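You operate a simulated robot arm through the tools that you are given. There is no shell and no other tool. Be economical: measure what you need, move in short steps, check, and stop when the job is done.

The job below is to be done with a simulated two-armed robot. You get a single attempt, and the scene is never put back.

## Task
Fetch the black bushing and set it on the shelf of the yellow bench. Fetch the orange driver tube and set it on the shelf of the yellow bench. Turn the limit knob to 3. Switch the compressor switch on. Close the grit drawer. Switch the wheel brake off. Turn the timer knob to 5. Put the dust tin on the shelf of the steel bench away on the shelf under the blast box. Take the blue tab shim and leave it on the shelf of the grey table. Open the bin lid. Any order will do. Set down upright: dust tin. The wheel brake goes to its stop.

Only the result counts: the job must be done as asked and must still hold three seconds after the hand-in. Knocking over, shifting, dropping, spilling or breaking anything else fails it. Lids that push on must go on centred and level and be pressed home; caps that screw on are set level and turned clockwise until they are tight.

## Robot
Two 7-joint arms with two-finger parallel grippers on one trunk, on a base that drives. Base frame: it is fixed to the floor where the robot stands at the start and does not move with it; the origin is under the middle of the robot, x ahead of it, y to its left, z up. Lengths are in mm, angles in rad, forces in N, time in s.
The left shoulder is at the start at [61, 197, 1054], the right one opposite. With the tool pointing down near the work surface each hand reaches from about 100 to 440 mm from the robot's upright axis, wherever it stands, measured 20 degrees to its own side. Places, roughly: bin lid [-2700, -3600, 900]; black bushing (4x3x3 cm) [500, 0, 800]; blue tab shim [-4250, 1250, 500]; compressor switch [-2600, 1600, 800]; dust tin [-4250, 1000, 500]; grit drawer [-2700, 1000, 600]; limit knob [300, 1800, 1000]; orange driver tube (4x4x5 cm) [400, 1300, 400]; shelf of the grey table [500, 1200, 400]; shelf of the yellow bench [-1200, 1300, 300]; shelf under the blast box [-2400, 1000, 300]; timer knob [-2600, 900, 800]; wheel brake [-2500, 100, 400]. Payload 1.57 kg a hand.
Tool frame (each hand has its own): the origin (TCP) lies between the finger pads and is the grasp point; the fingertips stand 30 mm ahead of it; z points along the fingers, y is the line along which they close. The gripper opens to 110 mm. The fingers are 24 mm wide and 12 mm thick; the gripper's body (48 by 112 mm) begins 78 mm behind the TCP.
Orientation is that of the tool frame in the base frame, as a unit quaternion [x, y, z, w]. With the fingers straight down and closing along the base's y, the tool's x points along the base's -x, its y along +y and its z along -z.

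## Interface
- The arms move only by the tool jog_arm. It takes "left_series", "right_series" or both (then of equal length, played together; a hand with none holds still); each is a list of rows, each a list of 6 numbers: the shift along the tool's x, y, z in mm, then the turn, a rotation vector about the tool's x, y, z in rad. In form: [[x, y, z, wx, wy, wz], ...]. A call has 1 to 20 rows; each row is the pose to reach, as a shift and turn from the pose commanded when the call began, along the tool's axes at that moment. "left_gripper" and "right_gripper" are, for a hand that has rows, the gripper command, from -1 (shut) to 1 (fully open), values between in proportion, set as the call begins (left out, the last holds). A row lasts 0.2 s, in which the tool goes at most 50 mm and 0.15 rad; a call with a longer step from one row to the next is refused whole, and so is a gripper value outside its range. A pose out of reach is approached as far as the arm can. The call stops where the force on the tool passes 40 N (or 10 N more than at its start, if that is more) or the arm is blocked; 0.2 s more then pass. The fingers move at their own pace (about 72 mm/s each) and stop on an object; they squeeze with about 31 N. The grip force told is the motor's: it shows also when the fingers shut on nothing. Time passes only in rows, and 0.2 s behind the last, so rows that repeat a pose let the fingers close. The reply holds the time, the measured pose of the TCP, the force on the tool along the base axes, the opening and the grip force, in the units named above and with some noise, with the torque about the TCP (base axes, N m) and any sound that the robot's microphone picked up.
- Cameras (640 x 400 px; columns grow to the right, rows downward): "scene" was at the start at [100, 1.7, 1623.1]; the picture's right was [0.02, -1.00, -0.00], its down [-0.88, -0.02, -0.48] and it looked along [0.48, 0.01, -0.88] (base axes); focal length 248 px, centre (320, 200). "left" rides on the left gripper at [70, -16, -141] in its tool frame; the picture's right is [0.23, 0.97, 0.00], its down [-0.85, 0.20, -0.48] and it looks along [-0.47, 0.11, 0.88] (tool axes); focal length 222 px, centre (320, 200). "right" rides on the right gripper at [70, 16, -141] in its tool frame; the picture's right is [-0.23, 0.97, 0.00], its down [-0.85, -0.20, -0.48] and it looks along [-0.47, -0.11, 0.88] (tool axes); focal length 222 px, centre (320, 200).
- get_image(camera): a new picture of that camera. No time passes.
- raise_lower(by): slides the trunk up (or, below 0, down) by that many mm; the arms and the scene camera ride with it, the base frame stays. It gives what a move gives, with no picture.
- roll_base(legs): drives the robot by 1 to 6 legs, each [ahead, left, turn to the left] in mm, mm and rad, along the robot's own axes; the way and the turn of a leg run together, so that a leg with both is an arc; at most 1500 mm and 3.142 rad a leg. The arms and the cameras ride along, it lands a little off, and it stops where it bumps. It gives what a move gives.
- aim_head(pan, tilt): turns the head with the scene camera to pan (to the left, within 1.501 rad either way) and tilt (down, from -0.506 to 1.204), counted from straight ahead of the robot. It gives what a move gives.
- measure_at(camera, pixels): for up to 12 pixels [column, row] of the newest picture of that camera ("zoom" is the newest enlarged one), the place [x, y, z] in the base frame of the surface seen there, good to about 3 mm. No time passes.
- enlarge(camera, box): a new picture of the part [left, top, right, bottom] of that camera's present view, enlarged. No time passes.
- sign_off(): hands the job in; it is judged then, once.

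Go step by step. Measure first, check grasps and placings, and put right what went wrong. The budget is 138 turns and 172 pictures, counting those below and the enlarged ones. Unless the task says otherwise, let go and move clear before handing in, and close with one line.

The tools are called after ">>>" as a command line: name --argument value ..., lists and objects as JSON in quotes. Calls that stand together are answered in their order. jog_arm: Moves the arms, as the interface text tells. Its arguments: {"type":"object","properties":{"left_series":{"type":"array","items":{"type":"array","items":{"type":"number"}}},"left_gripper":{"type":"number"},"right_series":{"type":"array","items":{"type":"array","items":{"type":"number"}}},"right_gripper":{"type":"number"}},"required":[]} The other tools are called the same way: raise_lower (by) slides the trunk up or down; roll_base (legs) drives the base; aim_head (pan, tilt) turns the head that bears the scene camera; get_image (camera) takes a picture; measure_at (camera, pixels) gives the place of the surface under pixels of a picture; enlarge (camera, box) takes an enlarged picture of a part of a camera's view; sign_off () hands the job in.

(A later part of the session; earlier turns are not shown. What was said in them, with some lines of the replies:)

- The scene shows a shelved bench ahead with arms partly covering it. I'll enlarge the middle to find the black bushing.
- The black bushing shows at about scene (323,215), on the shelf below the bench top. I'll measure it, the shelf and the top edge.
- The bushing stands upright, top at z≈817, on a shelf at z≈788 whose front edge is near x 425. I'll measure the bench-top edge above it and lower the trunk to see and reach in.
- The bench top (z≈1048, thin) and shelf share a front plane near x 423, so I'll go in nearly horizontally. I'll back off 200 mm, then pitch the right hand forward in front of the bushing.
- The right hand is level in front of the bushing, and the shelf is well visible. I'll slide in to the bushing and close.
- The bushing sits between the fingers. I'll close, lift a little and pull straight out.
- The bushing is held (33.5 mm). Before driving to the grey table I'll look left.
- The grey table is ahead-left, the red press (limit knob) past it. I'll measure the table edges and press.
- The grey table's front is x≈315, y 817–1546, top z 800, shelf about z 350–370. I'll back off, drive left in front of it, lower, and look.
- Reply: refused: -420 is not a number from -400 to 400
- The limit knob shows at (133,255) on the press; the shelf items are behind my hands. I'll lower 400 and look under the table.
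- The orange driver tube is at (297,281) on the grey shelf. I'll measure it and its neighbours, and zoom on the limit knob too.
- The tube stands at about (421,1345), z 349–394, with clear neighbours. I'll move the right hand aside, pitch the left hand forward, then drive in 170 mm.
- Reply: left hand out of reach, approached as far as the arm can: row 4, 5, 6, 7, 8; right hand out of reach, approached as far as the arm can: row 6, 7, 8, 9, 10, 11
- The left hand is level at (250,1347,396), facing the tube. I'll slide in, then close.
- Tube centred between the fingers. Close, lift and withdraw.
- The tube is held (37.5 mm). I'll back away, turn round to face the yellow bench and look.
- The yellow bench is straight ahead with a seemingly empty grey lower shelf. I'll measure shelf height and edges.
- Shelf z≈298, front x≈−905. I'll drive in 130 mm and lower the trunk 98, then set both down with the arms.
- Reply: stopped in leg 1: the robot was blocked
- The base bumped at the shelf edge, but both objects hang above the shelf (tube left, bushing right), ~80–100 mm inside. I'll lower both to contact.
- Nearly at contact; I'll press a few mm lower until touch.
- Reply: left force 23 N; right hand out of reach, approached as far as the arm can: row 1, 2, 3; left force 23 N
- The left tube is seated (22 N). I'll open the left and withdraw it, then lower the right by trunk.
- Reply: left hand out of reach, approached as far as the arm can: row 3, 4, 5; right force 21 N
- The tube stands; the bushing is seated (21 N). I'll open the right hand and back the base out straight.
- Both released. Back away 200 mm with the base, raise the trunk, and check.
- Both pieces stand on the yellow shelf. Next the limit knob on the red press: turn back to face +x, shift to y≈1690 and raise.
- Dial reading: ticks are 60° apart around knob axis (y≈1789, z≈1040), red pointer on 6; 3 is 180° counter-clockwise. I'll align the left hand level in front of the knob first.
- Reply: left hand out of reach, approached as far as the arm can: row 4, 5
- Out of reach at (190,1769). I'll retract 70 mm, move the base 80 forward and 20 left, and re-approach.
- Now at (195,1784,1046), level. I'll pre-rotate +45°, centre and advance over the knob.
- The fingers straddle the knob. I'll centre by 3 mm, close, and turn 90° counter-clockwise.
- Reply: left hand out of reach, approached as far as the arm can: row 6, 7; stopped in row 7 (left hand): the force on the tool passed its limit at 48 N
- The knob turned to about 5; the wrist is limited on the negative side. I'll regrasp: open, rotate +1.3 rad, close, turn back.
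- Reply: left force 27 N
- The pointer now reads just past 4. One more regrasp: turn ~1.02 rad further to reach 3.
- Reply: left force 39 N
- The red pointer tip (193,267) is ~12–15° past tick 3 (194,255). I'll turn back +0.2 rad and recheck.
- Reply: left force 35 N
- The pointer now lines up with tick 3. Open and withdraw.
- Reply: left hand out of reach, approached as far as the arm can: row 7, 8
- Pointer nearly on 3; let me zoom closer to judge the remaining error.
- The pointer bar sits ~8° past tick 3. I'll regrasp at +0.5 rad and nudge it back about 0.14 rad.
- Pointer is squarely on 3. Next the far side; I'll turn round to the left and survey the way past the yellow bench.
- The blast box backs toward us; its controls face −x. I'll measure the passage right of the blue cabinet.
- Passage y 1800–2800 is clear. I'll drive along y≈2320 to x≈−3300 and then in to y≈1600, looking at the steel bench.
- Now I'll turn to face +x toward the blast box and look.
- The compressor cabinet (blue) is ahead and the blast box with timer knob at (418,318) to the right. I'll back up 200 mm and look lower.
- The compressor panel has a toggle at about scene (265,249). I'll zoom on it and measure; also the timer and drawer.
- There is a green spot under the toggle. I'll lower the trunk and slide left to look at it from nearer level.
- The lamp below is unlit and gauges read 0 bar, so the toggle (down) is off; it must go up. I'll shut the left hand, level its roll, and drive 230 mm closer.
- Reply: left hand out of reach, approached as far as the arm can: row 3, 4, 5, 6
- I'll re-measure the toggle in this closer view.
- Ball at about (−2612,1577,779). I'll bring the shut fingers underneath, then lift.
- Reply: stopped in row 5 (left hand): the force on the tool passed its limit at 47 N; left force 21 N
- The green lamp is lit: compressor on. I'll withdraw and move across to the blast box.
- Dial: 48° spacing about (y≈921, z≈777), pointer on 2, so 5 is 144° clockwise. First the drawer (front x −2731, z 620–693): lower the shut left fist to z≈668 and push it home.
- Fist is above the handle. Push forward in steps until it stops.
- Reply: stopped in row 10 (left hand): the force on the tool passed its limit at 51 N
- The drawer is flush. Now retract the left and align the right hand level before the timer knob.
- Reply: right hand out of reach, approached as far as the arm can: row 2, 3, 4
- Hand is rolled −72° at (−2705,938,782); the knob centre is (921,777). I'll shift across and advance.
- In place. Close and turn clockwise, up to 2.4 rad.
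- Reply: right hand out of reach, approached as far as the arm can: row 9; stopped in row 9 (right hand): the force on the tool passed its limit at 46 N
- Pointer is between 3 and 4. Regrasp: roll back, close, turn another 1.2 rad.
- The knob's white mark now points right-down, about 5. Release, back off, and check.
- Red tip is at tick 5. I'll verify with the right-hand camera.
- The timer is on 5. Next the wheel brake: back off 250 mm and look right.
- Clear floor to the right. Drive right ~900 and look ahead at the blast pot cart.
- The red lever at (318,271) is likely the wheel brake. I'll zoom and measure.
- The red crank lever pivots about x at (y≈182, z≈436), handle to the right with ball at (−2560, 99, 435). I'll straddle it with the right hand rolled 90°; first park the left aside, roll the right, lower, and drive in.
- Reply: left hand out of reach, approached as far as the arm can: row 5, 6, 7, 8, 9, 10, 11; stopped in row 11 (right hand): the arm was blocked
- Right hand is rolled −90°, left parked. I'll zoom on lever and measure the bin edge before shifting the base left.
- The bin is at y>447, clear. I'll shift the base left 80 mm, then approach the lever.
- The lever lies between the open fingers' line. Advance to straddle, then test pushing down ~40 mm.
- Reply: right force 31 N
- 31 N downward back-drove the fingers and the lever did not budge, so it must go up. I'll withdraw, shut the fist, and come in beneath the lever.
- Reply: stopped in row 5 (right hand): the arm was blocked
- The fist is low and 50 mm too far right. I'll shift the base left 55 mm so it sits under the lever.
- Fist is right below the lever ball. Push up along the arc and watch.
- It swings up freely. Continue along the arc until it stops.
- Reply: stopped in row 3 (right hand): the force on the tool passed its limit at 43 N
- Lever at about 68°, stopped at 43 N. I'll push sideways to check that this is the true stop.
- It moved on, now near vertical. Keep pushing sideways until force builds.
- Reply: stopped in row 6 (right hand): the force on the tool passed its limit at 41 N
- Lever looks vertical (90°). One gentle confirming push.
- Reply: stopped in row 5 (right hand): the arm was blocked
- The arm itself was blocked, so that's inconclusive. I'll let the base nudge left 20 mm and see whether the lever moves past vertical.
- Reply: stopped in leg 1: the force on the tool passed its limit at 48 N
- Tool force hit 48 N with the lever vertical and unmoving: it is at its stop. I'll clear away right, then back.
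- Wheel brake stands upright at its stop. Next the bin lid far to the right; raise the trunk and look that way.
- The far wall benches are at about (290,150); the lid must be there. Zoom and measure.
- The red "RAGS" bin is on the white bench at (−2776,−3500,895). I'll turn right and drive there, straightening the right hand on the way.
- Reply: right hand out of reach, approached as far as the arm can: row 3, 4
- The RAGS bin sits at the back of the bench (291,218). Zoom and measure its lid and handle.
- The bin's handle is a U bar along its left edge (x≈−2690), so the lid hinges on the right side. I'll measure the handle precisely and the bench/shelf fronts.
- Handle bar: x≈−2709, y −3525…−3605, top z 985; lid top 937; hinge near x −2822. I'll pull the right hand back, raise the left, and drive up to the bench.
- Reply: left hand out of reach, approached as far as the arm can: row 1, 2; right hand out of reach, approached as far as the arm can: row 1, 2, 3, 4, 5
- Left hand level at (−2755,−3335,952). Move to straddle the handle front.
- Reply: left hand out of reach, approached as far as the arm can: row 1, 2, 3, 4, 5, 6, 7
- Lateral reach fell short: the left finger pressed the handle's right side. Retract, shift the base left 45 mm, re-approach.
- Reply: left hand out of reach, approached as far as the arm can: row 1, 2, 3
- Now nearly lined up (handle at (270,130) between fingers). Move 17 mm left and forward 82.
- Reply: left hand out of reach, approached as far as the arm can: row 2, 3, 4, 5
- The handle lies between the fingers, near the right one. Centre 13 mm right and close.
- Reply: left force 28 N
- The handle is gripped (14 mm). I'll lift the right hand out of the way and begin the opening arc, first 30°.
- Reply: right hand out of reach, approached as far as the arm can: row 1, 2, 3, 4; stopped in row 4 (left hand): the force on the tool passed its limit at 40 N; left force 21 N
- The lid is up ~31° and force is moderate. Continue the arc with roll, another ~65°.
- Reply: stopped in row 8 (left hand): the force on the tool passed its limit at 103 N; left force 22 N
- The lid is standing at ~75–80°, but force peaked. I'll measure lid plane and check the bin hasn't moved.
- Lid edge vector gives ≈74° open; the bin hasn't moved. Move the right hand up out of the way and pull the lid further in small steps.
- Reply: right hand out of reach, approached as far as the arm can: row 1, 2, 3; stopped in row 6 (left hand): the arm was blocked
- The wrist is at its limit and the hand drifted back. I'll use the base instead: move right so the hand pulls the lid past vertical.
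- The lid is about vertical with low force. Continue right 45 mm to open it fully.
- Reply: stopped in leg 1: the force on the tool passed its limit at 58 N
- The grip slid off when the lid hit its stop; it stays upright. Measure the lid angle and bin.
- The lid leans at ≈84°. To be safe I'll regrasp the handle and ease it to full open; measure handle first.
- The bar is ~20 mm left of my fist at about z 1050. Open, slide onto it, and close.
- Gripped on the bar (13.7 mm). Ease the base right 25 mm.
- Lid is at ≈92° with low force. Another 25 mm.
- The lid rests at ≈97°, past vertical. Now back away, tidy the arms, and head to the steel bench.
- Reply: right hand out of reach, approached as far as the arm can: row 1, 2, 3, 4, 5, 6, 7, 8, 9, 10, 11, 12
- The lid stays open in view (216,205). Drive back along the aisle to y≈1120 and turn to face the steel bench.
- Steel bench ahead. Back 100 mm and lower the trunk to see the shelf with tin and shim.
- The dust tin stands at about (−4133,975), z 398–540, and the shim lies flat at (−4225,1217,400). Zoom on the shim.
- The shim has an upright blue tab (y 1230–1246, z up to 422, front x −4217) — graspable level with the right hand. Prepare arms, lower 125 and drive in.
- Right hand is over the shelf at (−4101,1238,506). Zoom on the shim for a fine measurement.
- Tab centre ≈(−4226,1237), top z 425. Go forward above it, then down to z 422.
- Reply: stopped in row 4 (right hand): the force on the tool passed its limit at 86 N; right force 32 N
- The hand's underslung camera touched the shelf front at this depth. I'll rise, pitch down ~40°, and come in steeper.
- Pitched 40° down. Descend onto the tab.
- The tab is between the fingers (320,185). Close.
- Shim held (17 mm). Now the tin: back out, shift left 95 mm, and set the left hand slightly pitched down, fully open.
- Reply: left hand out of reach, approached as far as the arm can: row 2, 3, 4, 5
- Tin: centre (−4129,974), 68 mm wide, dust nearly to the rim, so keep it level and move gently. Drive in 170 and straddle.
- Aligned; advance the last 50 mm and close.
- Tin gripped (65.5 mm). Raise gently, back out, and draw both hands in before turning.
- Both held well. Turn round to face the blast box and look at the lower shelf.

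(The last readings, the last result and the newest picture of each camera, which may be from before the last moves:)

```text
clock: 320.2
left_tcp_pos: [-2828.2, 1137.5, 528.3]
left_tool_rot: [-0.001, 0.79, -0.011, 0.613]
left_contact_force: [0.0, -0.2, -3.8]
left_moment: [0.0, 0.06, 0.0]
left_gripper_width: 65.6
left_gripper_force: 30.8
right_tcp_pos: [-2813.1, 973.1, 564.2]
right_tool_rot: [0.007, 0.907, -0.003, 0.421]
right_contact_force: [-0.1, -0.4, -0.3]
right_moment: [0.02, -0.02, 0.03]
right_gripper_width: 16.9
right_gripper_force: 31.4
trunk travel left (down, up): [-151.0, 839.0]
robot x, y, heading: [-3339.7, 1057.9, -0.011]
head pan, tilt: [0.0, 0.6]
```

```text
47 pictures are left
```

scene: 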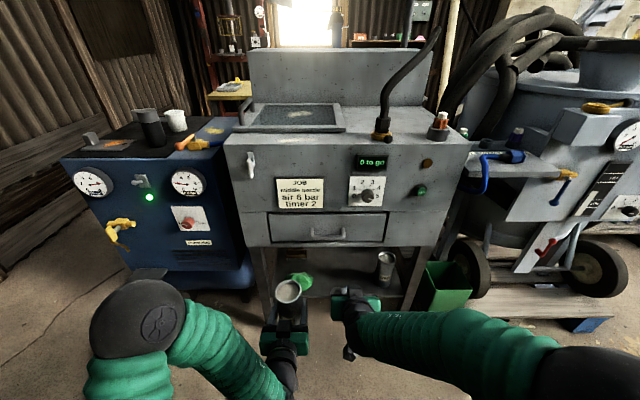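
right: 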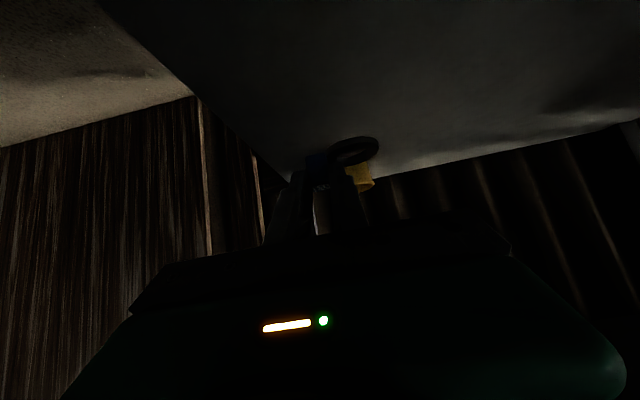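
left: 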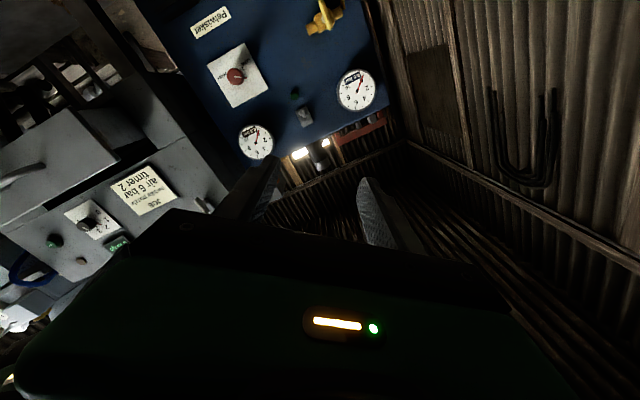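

>>> enlarge --camera "scene" --box '[230, 220, 430, 345]'

>>> measure_at --camera "scene" --pixels '[[330, 265], [340, 275], [320, 285], [330, 292], [300, 280], [302, 272], [385, 265], [385, 283], [360, 285], [265, 280], [410, 285], [350, 262]]'

```text
3.20 times, centred on (330, 282) of scene
```

zoom: 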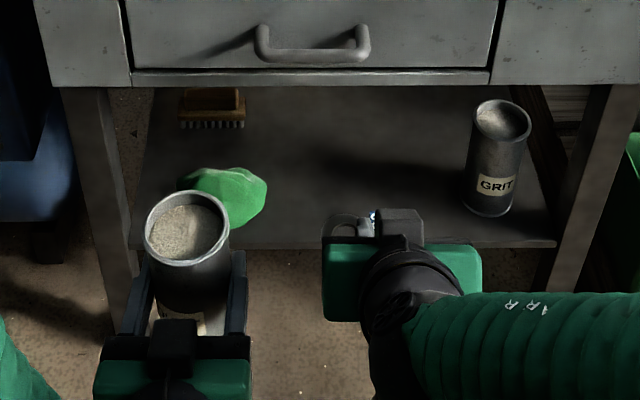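

```text
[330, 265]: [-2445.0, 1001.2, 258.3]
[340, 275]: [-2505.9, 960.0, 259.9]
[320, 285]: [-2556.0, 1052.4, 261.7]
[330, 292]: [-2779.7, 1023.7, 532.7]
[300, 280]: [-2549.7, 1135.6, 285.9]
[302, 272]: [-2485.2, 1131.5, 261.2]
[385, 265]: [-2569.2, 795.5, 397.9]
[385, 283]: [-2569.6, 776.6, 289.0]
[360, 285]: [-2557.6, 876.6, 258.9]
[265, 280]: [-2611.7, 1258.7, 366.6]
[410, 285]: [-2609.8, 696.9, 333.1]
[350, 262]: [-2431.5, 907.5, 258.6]
```

Shelf z≈259, front ≈−2590; free space y 850–1060 between green rag and GRIT tin. I'll raise the right hand, shift right, lower 150 and approach.

>>> jog_arm --right_series '[[-20, 0, -17, 0, 0, 0], [-40, 0, -34, 0, 0, 0], [-60, 0, -51, 0, 0, 0], [-80, 0, -68, 0, 0, 0], [-99, 0, -84, 0, 0, 0]]'

>>> roll_base --legs '[[0, -160, 0.012]]'

>>> raise_lower --by -150

>>> roll_base --legs '[[155, 0, 0]]'

>>> get_image --camera "scene"

```text
clock: 321.4
left_tcp_pos: [-2829.7, 1135.3, 529.2]
left_tool_rot: [-0.001, 0.791, -0.011, 0.612]
left_contact_force: [-0.1, -0.2, -4.4]
left_moment: [-0.02, 0.01, 0.05]
left_gripper_width: 65.5
left_gripper_force: 31.0
right_tcp_pos: [-2812.2, 973.1, 693.9]
right_tool_rot: [0.007, 0.908, -0.003, 0.42]
right_contact_force: [-0.1, 0.5, -0.5]
right_moment: [-0.02, 0.02, 0.02]
right_gripper_width: 16.9
right_gripper_force: 30.1
trunk travel left (down, up): [-151.0, 839.0]
robot x, y, heading: [-3342.5, 1059.0, -0.012]
head pan, tilt: [0.0, 0.6]
```

```text
clock: 322.8
left_tcp_pos: [-2830.9, 984.4, 529.0]
left_tool_rot: [-0.007, 0.791, -0.008, 0.612]
left_contact_force: [0.1, 0.3, -5.3]
left_moment: [-0.03, -0.01, -0.01]
left_gripper_width: 65.6
left_gripper_force: 30.6
right_tcp_pos: [-2813.0, 819.8, 694.7]
right_tool_rot: [0.001, 0.907, -0.002, 0.421]
right_contact_force: [-0.3, 0.6, -0.5]
right_moment: [-0.02, 0.04, -0.03]
right_gripper_width: 16.8
right_gripper_force: 31.6
trunk travel left (down, up): [-151.0, 839.0]
robot x, y, heading: [-3346.7, 897.4, -0.001]
head pan, tilt: [0.0, 0.6]
```

```text
clock: 324.6
left_tcp_pos: [-2831.9, 982.3, 378.3]
left_tool_rot: [-0.005, 0.79, -0.007, 0.613]
left_contact_force: [0.8, 0.5, -3.7]
left_moment: [0.0, 0.03, -0.05]
left_gripper_width: 65.5
left_gripper_force: 31.3
right_tcp_pos: [-2814.2, 819.2, 544.9]
right_tool_rot: [0.003, 0.907, -0.001, 0.421]
right_contact_force: [-0.4, 0.7, -0.8]
right_moment: [-0.04, 0.04, -0.01]
right_gripper_width: 17.1
right_gripper_force: 31.0
trunk travel left (down, up): [-1.0, 989.0]
robot x, y, heading: [-3343.7, 897.4, -0.0]
head pan, tilt: [0.0, 0.6]
```

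```text
clock: 326.0
left_tcp_pos: [-2678.0, 981.9, 379.3]
left_tool_rot: [-0.006, 0.791, -0.006, 0.612]
left_contact_force: [-0.3, 0.9, -4.1]
left_moment: [0.0, 0.02, 0.03]
left_gripper_width: 65.6
left_gripper_force: 31.0
right_tcp_pos: [-2659.2, 816.9, 544.2]
right_tool_rot: [0.002, 0.907, -0.001, 0.421]
right_contact_force: [-0.4, 0.7, -0.5]
right_moment: [0.02, -0.01, 0.01]
right_gripper_width: 16.9
right_gripper_force: 31.4
trunk travel left (down, up): [-1.0, 989.0]
robot x, y, heading: [-3195.5, 900.0, 0.002]
head pan, tilt: [0.0, 0.6]
```

```text
45 pictures are left
```

scene: 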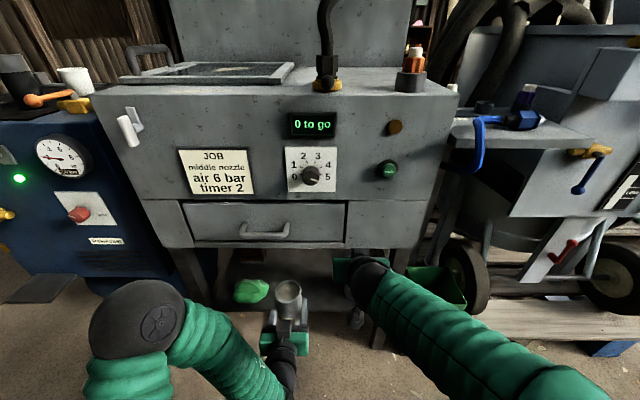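

Advance the tin straight over the shelf by ~150 mm.

>>> jog_arm --left_series '[[-7, -2, 28, 0, 0, 0], [-15, -4, 58, 0, 0, 0], [-23, -7, 88, 0, 0, 0], [-31, -10, 118, 0, 0, 0], [-38, -10, 145, 0, 0, 0], [-38, -10, 145, 0, 0, 0]]'

>>> enlarge --camera "scene" --box '[210, 230, 400, 350]'

```text
clock: 327.4
left_tcp_pos: [-2527.5, 974.1, 380.3]
left_tool_rot: [-0.005, 0.791, -0.007, 0.612]
left_contact_force: [-0.2, -0.4, -4.5]
left_moment: [-0.03, 0.06, 0.01]
left_gripper_width: 65.5
left_gripper_force: 31.4
right_tcp_pos: [-2659.2, 819.4, 545.0]
right_tool_rot: [0.002, 0.907, 0.0, 0.421]
right_contact_force: [-0.4, 0.8, -0.6]
right_moment: [0.02, 0.04, 0.01]
right_gripper_width: 16.9
right_gripper_force: 31.0
trunk travel left (down, up): [-1.0, 989.0]
robot x, y, heading: [-3188.6, 897.9, 0.005]
head pan, tilt: [0.0, 0.6]
```

```text
3.33 times, centred on (305, 290) of scene
```

zoom: 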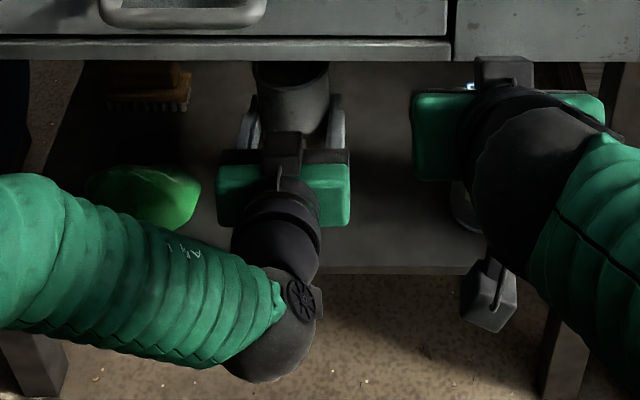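

Over the free spot. Lower in small steps to contact.

>>> jog_arm --left_series '[[10, 0, 2.6, 0, 0, 0], [20, 0, 5.3, 0, 0, 0], [29, 0, 7.6, 0, 0, 0], [34, 0, 9, 0, 0, 0], [37, 0, 9.7, 0, 0, 0], [39, 0, 10.3, 0, 0, 0], [41, 0, 10.8, 0, 0, 0], [42, 0, 11, 0, 0, 0]]'

>>> enlarge --camera "scene" --box '[210, 230, 400, 350]'

```text
clock: 329.2
left_tcp_pos: [-2527.8, 972.4, 338.0]
left_tool_rot: [-0.006, 0.79, -0.006, 0.613]
left_contact_force: [-0.1, 0.8, -0.2]
left_moment: [0.18, 0.11, 0.05]
left_gripper_width: 65.3
left_gripper_force: 31.0
right_tcp_pos: [-2659.0, 817.9, 545.8]
right_tool_rot: [0.002, 0.907, -0.001, 0.421]
right_contact_force: [-1.3, 0.4, -0.5]
right_moment: [-0.02, 0.01, -0.01]
right_gripper_width: 17.0
right_gripper_force: 30.9
trunk travel left (down, up): [-1.0, 989.0]
robot x, y, heading: [-3190.3, 900.4, 0.005]
head pan, tilt: [0.0, 0.6]
```

```text
3.33 times, centred on (305, 290) of scene
```

zoom: 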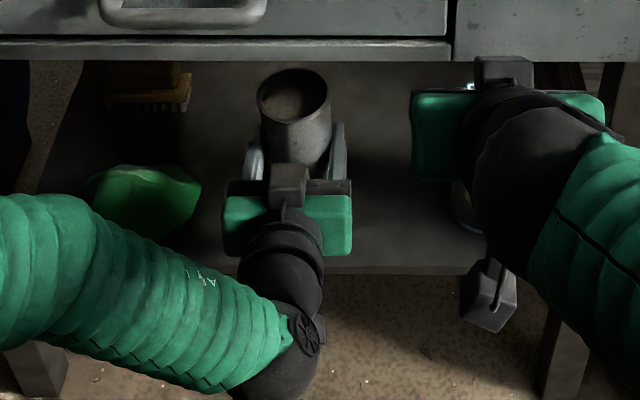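

Weight is off the hand (−0.2 N vs −4.4): contact. Press 1.5 mm more, then open wide.

>>> jog_arm --left_series '[[1, 0, 0.3, 0, 0, 0], [2, 0, 0.5, 0, 0, 0]]'

>>> jog_arm --left_series '[[0, 0, 0, 0, 0, 0], [0, 0, 0, 0, 0, 0], [0, 0, 0, 0, 0, 0], [0, 0, 0, 0, 0, 0]]' --left_gripper 1

>>> enlarge --camera "scene" --box '[210, 230, 400, 350]'

```text
clock: 329.8
left_tcp_pos: [-2528.2, 972.4, 337.6]
left_tool_rot: [-0.006, 0.789, -0.006, 0.614]
left_contact_force: [-4.3, 2.4, 11.4]
left_moment: [0.71, 0.39, 0.15]
left_gripper_width: 65.6
left_gripper_force: 31.2
right_tcp_pos: [-2661.2, 818.8, 546.8]
right_tool_rot: [0.001, 0.907, 0.0, 0.422]
right_contact_force: [0.8, 0.3, -0.1]
right_moment: [-0.02, 0.04, 0.01]
right_gripper_width: 16.6
right_gripper_force: 30.5
trunk travel left (down, up): [-1.0, 989.0]
robot x, y, heading: [-3190.0, 900.6, 0.008]
head pan, tilt: [0.0, 0.6]
```

```text
clock: 330.8
left_tcp_pos: [-2528.2, 972.4, 335.7]
left_tool_rot: [-0.005, 0.79, -0.008, 0.612]
left_contact_force: [0.2, 0.0, 0.0]
left_moment: [0.02, 0.01, -0.03]
left_gripper_width: 109.9
left_gripper_force: 0.0
right_tcp_pos: [-2660.1, 817.4, 546.5]
right_tool_rot: [0.001, 0.907, 0.001, 0.421]
right_contact_force: [-0.2, 0.4, 0.4]
right_moment: [-0.02, -0.01, 0.0]
right_gripper_width: 17.1
right_gripper_force: 30.6
trunk travel left (down, up): [-1.0, 989.0]
robot x, y, heading: [-3187.4, 897.9, 0.003]
head pan, tilt: [0.0, 0.6]
```

```text
3.33 times, centred on (305, 290) of scene
```

zoom: 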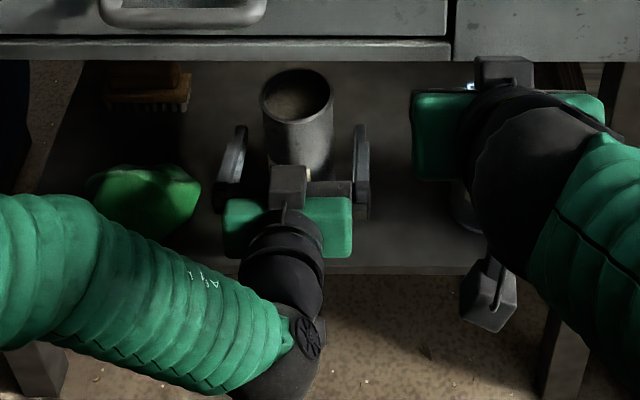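

Released cleanly. Back straight out, check the tin.

>>> roll_base --legs '[[-250, 0, 0]]'

>>> raise_lower --by 250

>>> get_image --camera "scene"

```text
clock: 332.6
left_tcp_pos: [-2775.9, 971.2, 334.6]
left_tool_rot: [-0.005, 0.791, -0.007, 0.612]
left_contact_force: [-0.2, 0.1, -0.1]
left_moment: [0.02, 0.01, -0.01]
left_gripper_width: 110.1
left_gripper_force: 0.0
right_tcp_pos: [-2907.2, 817.5, 546.0]
right_tool_rot: [0.002, 0.907, 0.0, 0.421]
right_contact_force: [0.1, -0.1, -0.9]
right_moment: [-0.04, 0.01, 0.02]
right_gripper_width: 17.1
right_gripper_force: 31.1
trunk travel left (down, up): [-1.0, 989.0]
robot x, y, heading: [-3439.4, 897.5, 0.001]
head pan, tilt: [0.0, 0.6]
```

```text
clock: 335.2
left_tcp_pos: [-2777.3, 971.6, 585.3]
left_tool_rot: [-0.005, 0.79, -0.007, 0.613]
left_contact_force: [-0.3, 0.1, 0.7]
left_moment: [0.02, 0.01, -0.02]
left_gripper_width: 110.0
left_gripper_force: 0.1
right_tcp_pos: [-2907.8, 816.9, 796.2]
right_tool_rot: [0.002, 0.907, 0.0, 0.422]
right_contact_force: [0.8, -0.8, 0.2]
right_moment: [0.0, 0.02, 0.0]
right_gripper_width: 16.8
right_gripper_force: 31.0
trunk travel left (down, up): [-251.0, 739.0]
robot x, y, heading: [-3438.6, 899.9, 0.002]
head pan, tilt: [0.0, 0.6]
```

```text
41 pictures are left
```

scene: 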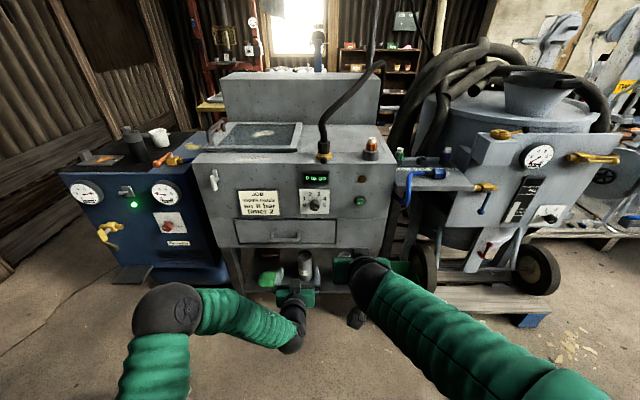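

The tin stands upright (305,262), lamp lit, timer on 5. Retract the left arm and travel to the grey table via the side lane.

>>> jog_arm --left_series '[[7, 0, -28, 0, 0, 0], [14, 0, -56, 0, 0, 0], [21, 0, -84, 0, 0, 0], [28, 0, -112, 0, 0, 0], [33, 0, -130, 0, 0, 0]]' --left_gripper 0

>>> roll_base --legs '[[0, 1440, 0], [1500, 0, 0], [1500, 0, 0], [0, -700, 0]]'

>>> get_image --camera "scene"

```text
clock: 336.4
left_tcp_pos: [-2909.3, 969.6, 586.0]
left_tool_rot: [-0.006, 0.79, -0.007, 0.613]
left_contact_force: [0.7, 0.1, -0.5]
left_moment: [-0.01, 0.02, 0.0]
left_gripper_width: 55.2
left_gripper_force: 0.1
right_tcp_pos: [-2906.7, 817.4, 796.0]
right_tool_rot: [0.002, 0.906, -0.001, 0.423]
right_contact_force: [1.3, 0.2, -0.6]
right_moment: [0.0, 0.03, 0.02]
right_gripper_width: 17.0
right_gripper_force: 31.2
trunk travel left (down, up): [-251.0, 739.0]
robot x, y, heading: [-3440.7, 896.1, 0.005]
head pan, tilt: [0.0, 0.6]
```

```text
clock: 360.9
left_tcp_pos: [74.1, 1745.0, 586.9]
left_tool_rot: [-0.012, 0.789, -0.002, 0.614]
left_contact_force: [0.7, -0.6, -0.1]
left_moment: [0.01, 0.03, -0.04]
left_gripper_width: 54.9
left_gripper_force: 0.0
right_tcp_pos: [77.0, 1592.8, 797.5]
right_tool_rot: [-0.005, 0.906, 0.002, 0.422]
right_contact_force: [-0.4, 0.4, 0.1]
right_moment: [0.0, 0.02, 0.01]
right_gripper_width: 17.1
right_gripper_force: 30.9
trunk travel left (down, up): [-251.0, 739.0]
robot x, y, heading: [-458.1, 1664.9, 0.018]
head pan, tilt: [0.0, 0.6]
```

```text
40 pictures are left
```

scene: 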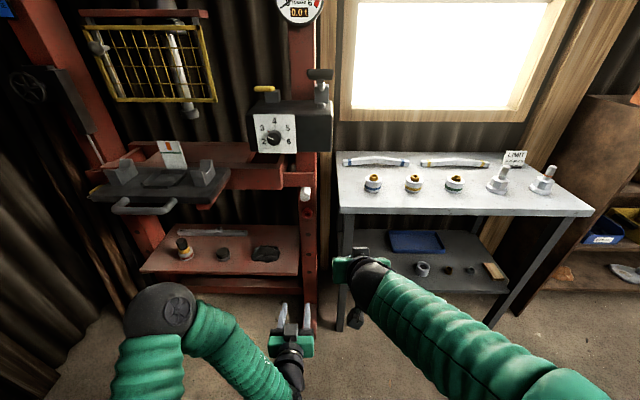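

The shelf spot where the tube stood (y≈1345) is free. Lower the right arm, raise the left, lower the trunk, and drive in.

>>> jog_arm --right_series '[[24, 0, 20.5, 0, 0, 0], [48, 0, 41, 0, 0, 0], [72, 0, 61.5, 0, 0, 0], [96, 0, 82, 0, 0, 0], [120, 0, 102.5, 0, 0, 0], [144, 0, 123, 0, 0, 0]]' --left_series '[[-21, 0, -5.5, 0, 0, 0], [-42, 0, -11, 0, 0, 0], [-63, 0, -16.5, 0, 0, 0], [-84, 0, -22, 0, 0, 0], [-105, 0, -27.5, 0, 0, 0], [-126, 0, -33, 0, 0, 0]]'

>>> roll_base --legs '[[0, -265, -0.015]]'

>>> raise_lower --by -180

>>> roll_base --legs '[[185, 0, 0]]'

>>> get_image --camera "scene"

```text
clock: 362.2
left_tcp_pos: [72.9, 1747.1, 716.2]
left_tool_rot: [-0.012, 0.79, -0.001, 0.612]
left_contact_force: [0.1, -0.1, 0.0]
left_moment: [-0.02, 0.0, 0.0]
left_gripper_width: 55.3
left_gripper_force: 0.1
right_tcp_pos: [77.4, 1592.9, 607.1]
right_tool_rot: [-0.004, 0.906, 0.003, 0.422]
right_contact_force: [0.0, 0.4, -0.4]
right_moment: [-0.01, 0.04, -0.01]
right_gripper_width: 17.0
right_gripper_force: 31.5
trunk travel left (down, up): [-251.0, 739.0]
robot x, y, heading: [-456.5, 1661.8, 0.016]
head pan, tilt: [0.0, 0.6]
```

```text
clock: 364.1
left_tcp_pos: [76.6, 1476.9, 716.6]
left_tool_rot: [-0.007, 0.79, -0.006, 0.614]
left_contact_force: [-0.5, 0.7, -0.7]
left_moment: [-0.03, 0.03, 0.02]
left_gripper_width: 54.9
left_gripper_force: 0.2
right_tcp_pos: [80.1, 1321.5, 607.2]
right_tool_rot: [0.001, 0.907, -0.001, 0.422]
right_contact_force: [0.1, 0.2, -0.1]
right_moment: [-0.02, 0.02, 0.03]
right_gripper_width: 17.1
right_gripper_force: 30.6
trunk travel left (down, up): [-251.0, 739.0]
robot x, y, heading: [-450.0, 1399.1, 0.008]
head pan, tilt: [0.0, 0.6]
```

```text
clock: 366.1
left_tcp_pos: [75.7, 1474.7, 536.6]
left_tool_rot: [-0.006, 0.79, -0.006, 0.613]
left_contact_force: [0.4, 0.1, -0.2]
left_moment: [0.01, -0.01, 0.03]
left_gripper_width: 55.0
left_gripper_force: 0.1
right_tcp_pos: [79.1, 1321.4, 427.7]
right_tool_rot: [0.001, 0.907, 0.001, 0.422]
right_contact_force: [0.8, 0.1, -0.4]
right_moment: [0.01, 0.01, -0.04]
right_gripper_width: 16.8
right_gripper_force: 31.5
trunk travel left (down, up): [-71.0, 919.0]
robot x, y, heading: [-451.1, 1401.1, -0.001]
head pan, tilt: [0.0, 0.6]
```

```text
clock: 367.7
left_tcp_pos: [261.9, 1473.8, 537.0]
left_tool_rot: [-0.005, 0.79, -0.007, 0.614]
left_contact_force: [0.1, 0.4, 0.6]
left_moment: [0.02, 0.02, 0.01]
left_gripper_width: 54.9
left_gripper_force: 0.0
right_tcp_pos: [264.2, 1319.4, 427.3]
right_tool_rot: [0.003, 0.906, -0.001, 0.423]
right_contact_force: [-0.4, -0.4, -0.1]
right_moment: [0.01, 0.01, -0.03]
right_gripper_width: 17.2
right_gripper_force: 31.4
trunk travel left (down, up): [-71.0, 919.0]
robot x, y, heading: [-265.1, 1400.2, 0.003]
head pan, tilt: [0.0, 0.6]
```

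```text
39 pictures are left
```

scene: 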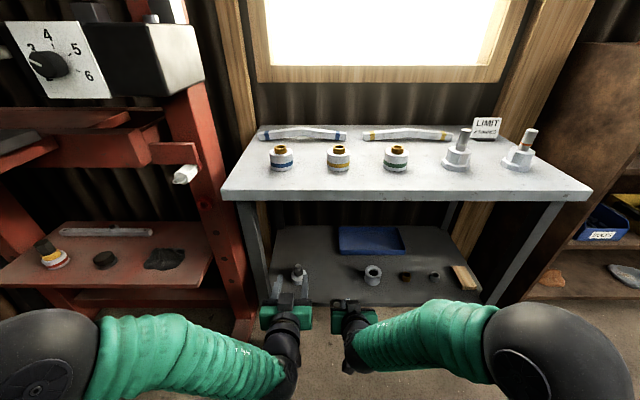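

Advance the shim over the shelf by 130 mm, then lower.

>>> jog_arm --right_series '[[-21, 2, 25, 0, 0, 0], [-42, 4, 50, 0, 0, 0], [-64, 6, 75, 0, 0, 0], [-85, 6, 99.6, 0, 0, 0], [-85, 6, 99.6, 0, 0, 0]]'

>>> enlarge --camera "scene" --box '[260, 230, 420, 330]'

```text
clock: 368.9
left_tcp_pos: [261.2, 1474.7, 536.9]
left_tool_rot: [-0.005, 0.789, -0.006, 0.614]
left_contact_force: [-0.2, -0.4, -0.2]
left_moment: [0.01, -0.02, 0.02]
left_gripper_width: 54.8
left_gripper_force: 0.1
right_tcp_pos: [394.1, 1324.4, 429.9]
right_tool_rot: [0.003, 0.906, -0.001, 0.423]
right_contact_force: [0.4, 0.7, -1.4]
right_moment: [-0.02, 0.01, 0.01]
right_gripper_width: 17.0
right_gripper_force: 31.4
trunk travel left (down, up): [-71.0, 919.0]
robot x, y, heading: [-263.3, 1404.6, -0.003]
head pan, tilt: [0.0, 0.6]
```

```text
4.00 times, centred on (340, 280) of scene
```

zoom: 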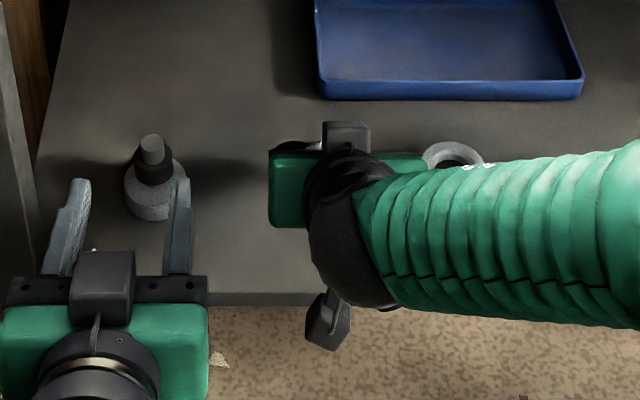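

Clear spot. Lower to contact.

>>> jog_arm --right_series '[[10, 0, 8.5, 0, 0, 0], [20, 0, 17, 0, 0, 0], [27.4, 0, 23.4, 0, 0, 0], [30.4, 0, 26, 0, 0, 0], [32, 0, 27.2, 0, 0, 0], [33, 0, 28.2, 0, 0, 0]]'

>>> get_image --camera "right"

```text
clock: 370.3
left_tcp_pos: [259.3, 1475.1, 537.7]
left_tool_rot: [-0.005, 0.789, -0.007, 0.614]
left_contact_force: [-0.2, 0.8, 0.0]
left_moment: [0.0, -0.03, 0.01]
left_gripper_width: 54.8
left_gripper_force: 0.0
right_tcp_pos: [395.1, 1325.1, 388.3]
right_tool_rot: [0.003, 0.906, 0.0, 0.424]
right_contact_force: [-1.4, 1.0, 2.5]
right_moment: [0.07, 0.01, 0.01]
right_gripper_width: 17.2
right_gripper_force: 30.7
trunk travel left (down, up): [-71.0, 919.0]
robot x, y, heading: [-262.5, 1395.8, 0.001]
head pan, tilt: [0.0, 0.6]
```

```text
37 pictures are left
```

right: 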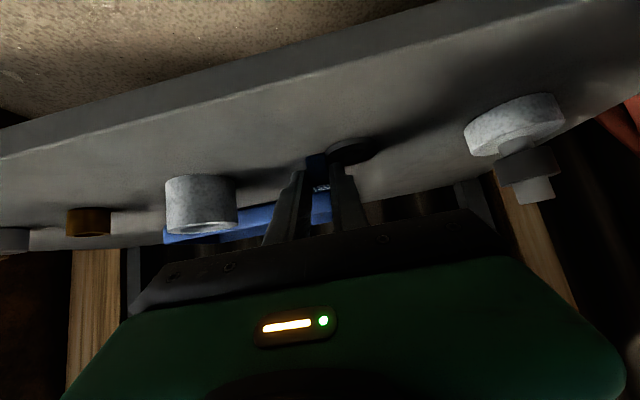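

Contact (2.5 N). Open and withdraw along the tool axis.

>>> jog_arm --right_series '[[0.8, 0, 0.6, 0, 0, 0], [0.8, 0, 0.6, 0, 0, 0]]'

>>> jog_arm --right_series '[[0, 0, 0, 0, 0, 0], [0, 0, 0, 0, 0, 0], [0, 0, 0, 0, 0, 0], [0, 0, -30, 0, 0, 0], [0, 0, -70, 0, 0, 0], [0, 0, -110, 0, 0, 0]]' --right_gripper -0.1

>>> roll_base --legs '[[-200, 0, 0]]'

>>> get_image --camera "scene"

```text
clock: 370.9
left_tcp_pos: [259.6, 1474.4, 538.0]
left_tool_rot: [-0.005, 0.789, -0.007, 0.615]
left_contact_force: [0.2, 0.3, 0.5]
left_moment: [0.01, -0.02, -0.03]
left_gripper_width: 54.7
left_gripper_force: 0.0
right_tcp_pos: [395.1, 1324.2, 386.1]
right_tool_rot: [0.002, 0.905, 0.0, 0.425]
right_contact_force: [-1.6, 1.1, 10.6]
right_moment: [0.1, -0.02, 0.02]
right_gripper_width: 17.0
right_gripper_force: 31.3
trunk travel left (down, up): [-71.0, 919.0]
robot x, y, heading: [-268.0, 1402.9, 0.002]
head pan, tilt: [0.0, 0.6]
```

```text
clock: 372.3
left_tcp_pos: [260.6, 1476.1, 537.0]
left_tool_rot: [-0.006, 0.789, -0.006, 0.615]
left_contact_force: [0.1, 0.0, 0.3]
left_moment: [0.0, -0.02, 0.01]
left_gripper_width: 55.0
left_gripper_force: 0.0
right_tcp_pos: [310.8, 1325.3, 457.4]
right_tool_rot: [0.002, 0.906, 0.0, 0.423]
right_contact_force: [0.2, 0.5, -0.6]
right_moment: [0.0, -0.05, 0.01]
right_gripper_width: 49.7
right_gripper_force: 0.0
trunk travel left (down, up): [-71.0, 919.0]
robot x, y, heading: [-262.0, 1399.9, -0.0]
head pan, tilt: [0.0, 0.6]
```

```text
clock: 373.9
left_tcp_pos: [58.6, 1474.8, 536.3]
left_tool_rot: [-0.005, 0.789, -0.006, 0.615]
left_contact_force: [0.1, -0.5, 0.4]
left_moment: [0.03, 0.01, 0.03]
left_gripper_width: 54.9
left_gripper_force: 0.0
right_tcp_pos: [110.2, 1324.8, 455.6]
right_tool_rot: [0.003, 0.906, -0.001, 0.423]
right_contact_force: [-0.1, -0.5, 0.5]
right_moment: [0.0, -0.03, 0.0]
right_gripper_width: 49.8
right_gripper_force: 0.0
trunk travel left (down, up): [-71.0, 919.0]
robot x, y, heading: [-465.2, 1399.1, 0.002]
head pan, tilt: [0.0, 0.6]
```

```text
36 pictures are left
```

scene: 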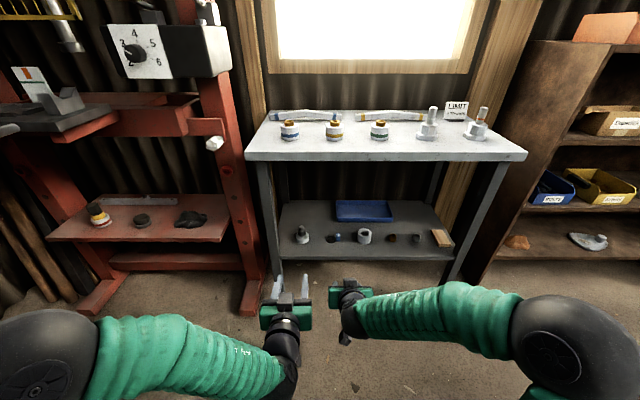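

>>> enlarge --camera "scene" --box '[285, 215, 385, 255]'

>>> enlarge --camera "scene" --box '[105, 20, 175, 80]'

```text
6.40 times, centred on (335, 235) of scene
```

zoom: 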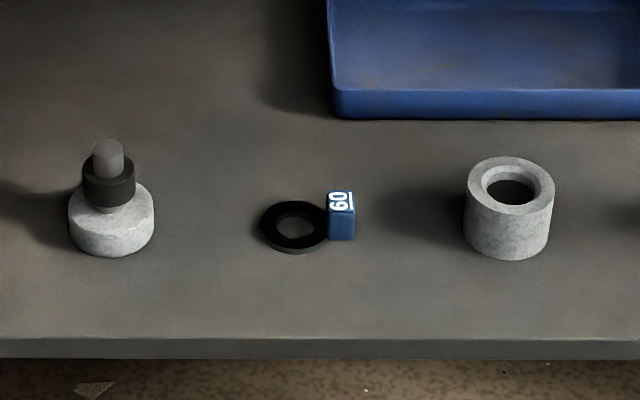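

```text
6.67 times, centred on (140, 50) of scene
```

zoom: 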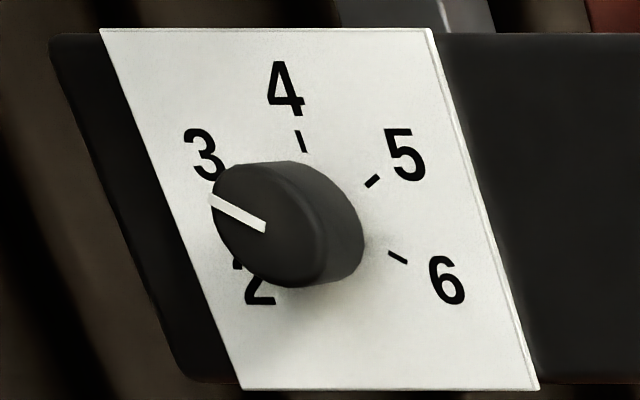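

The blue-tab shim lies flat on the grey shelf, the limit knob reads 3, and the other results were checked as I went. Handing in.

>>> sign_off

```text
The job is handed in.
```

I did all ten items and handed the job in: the four objects are placed, both knobs set, the compressor switch is on, the drawer is closed, the wheel brake is off at its stop, and the bin lid is open.
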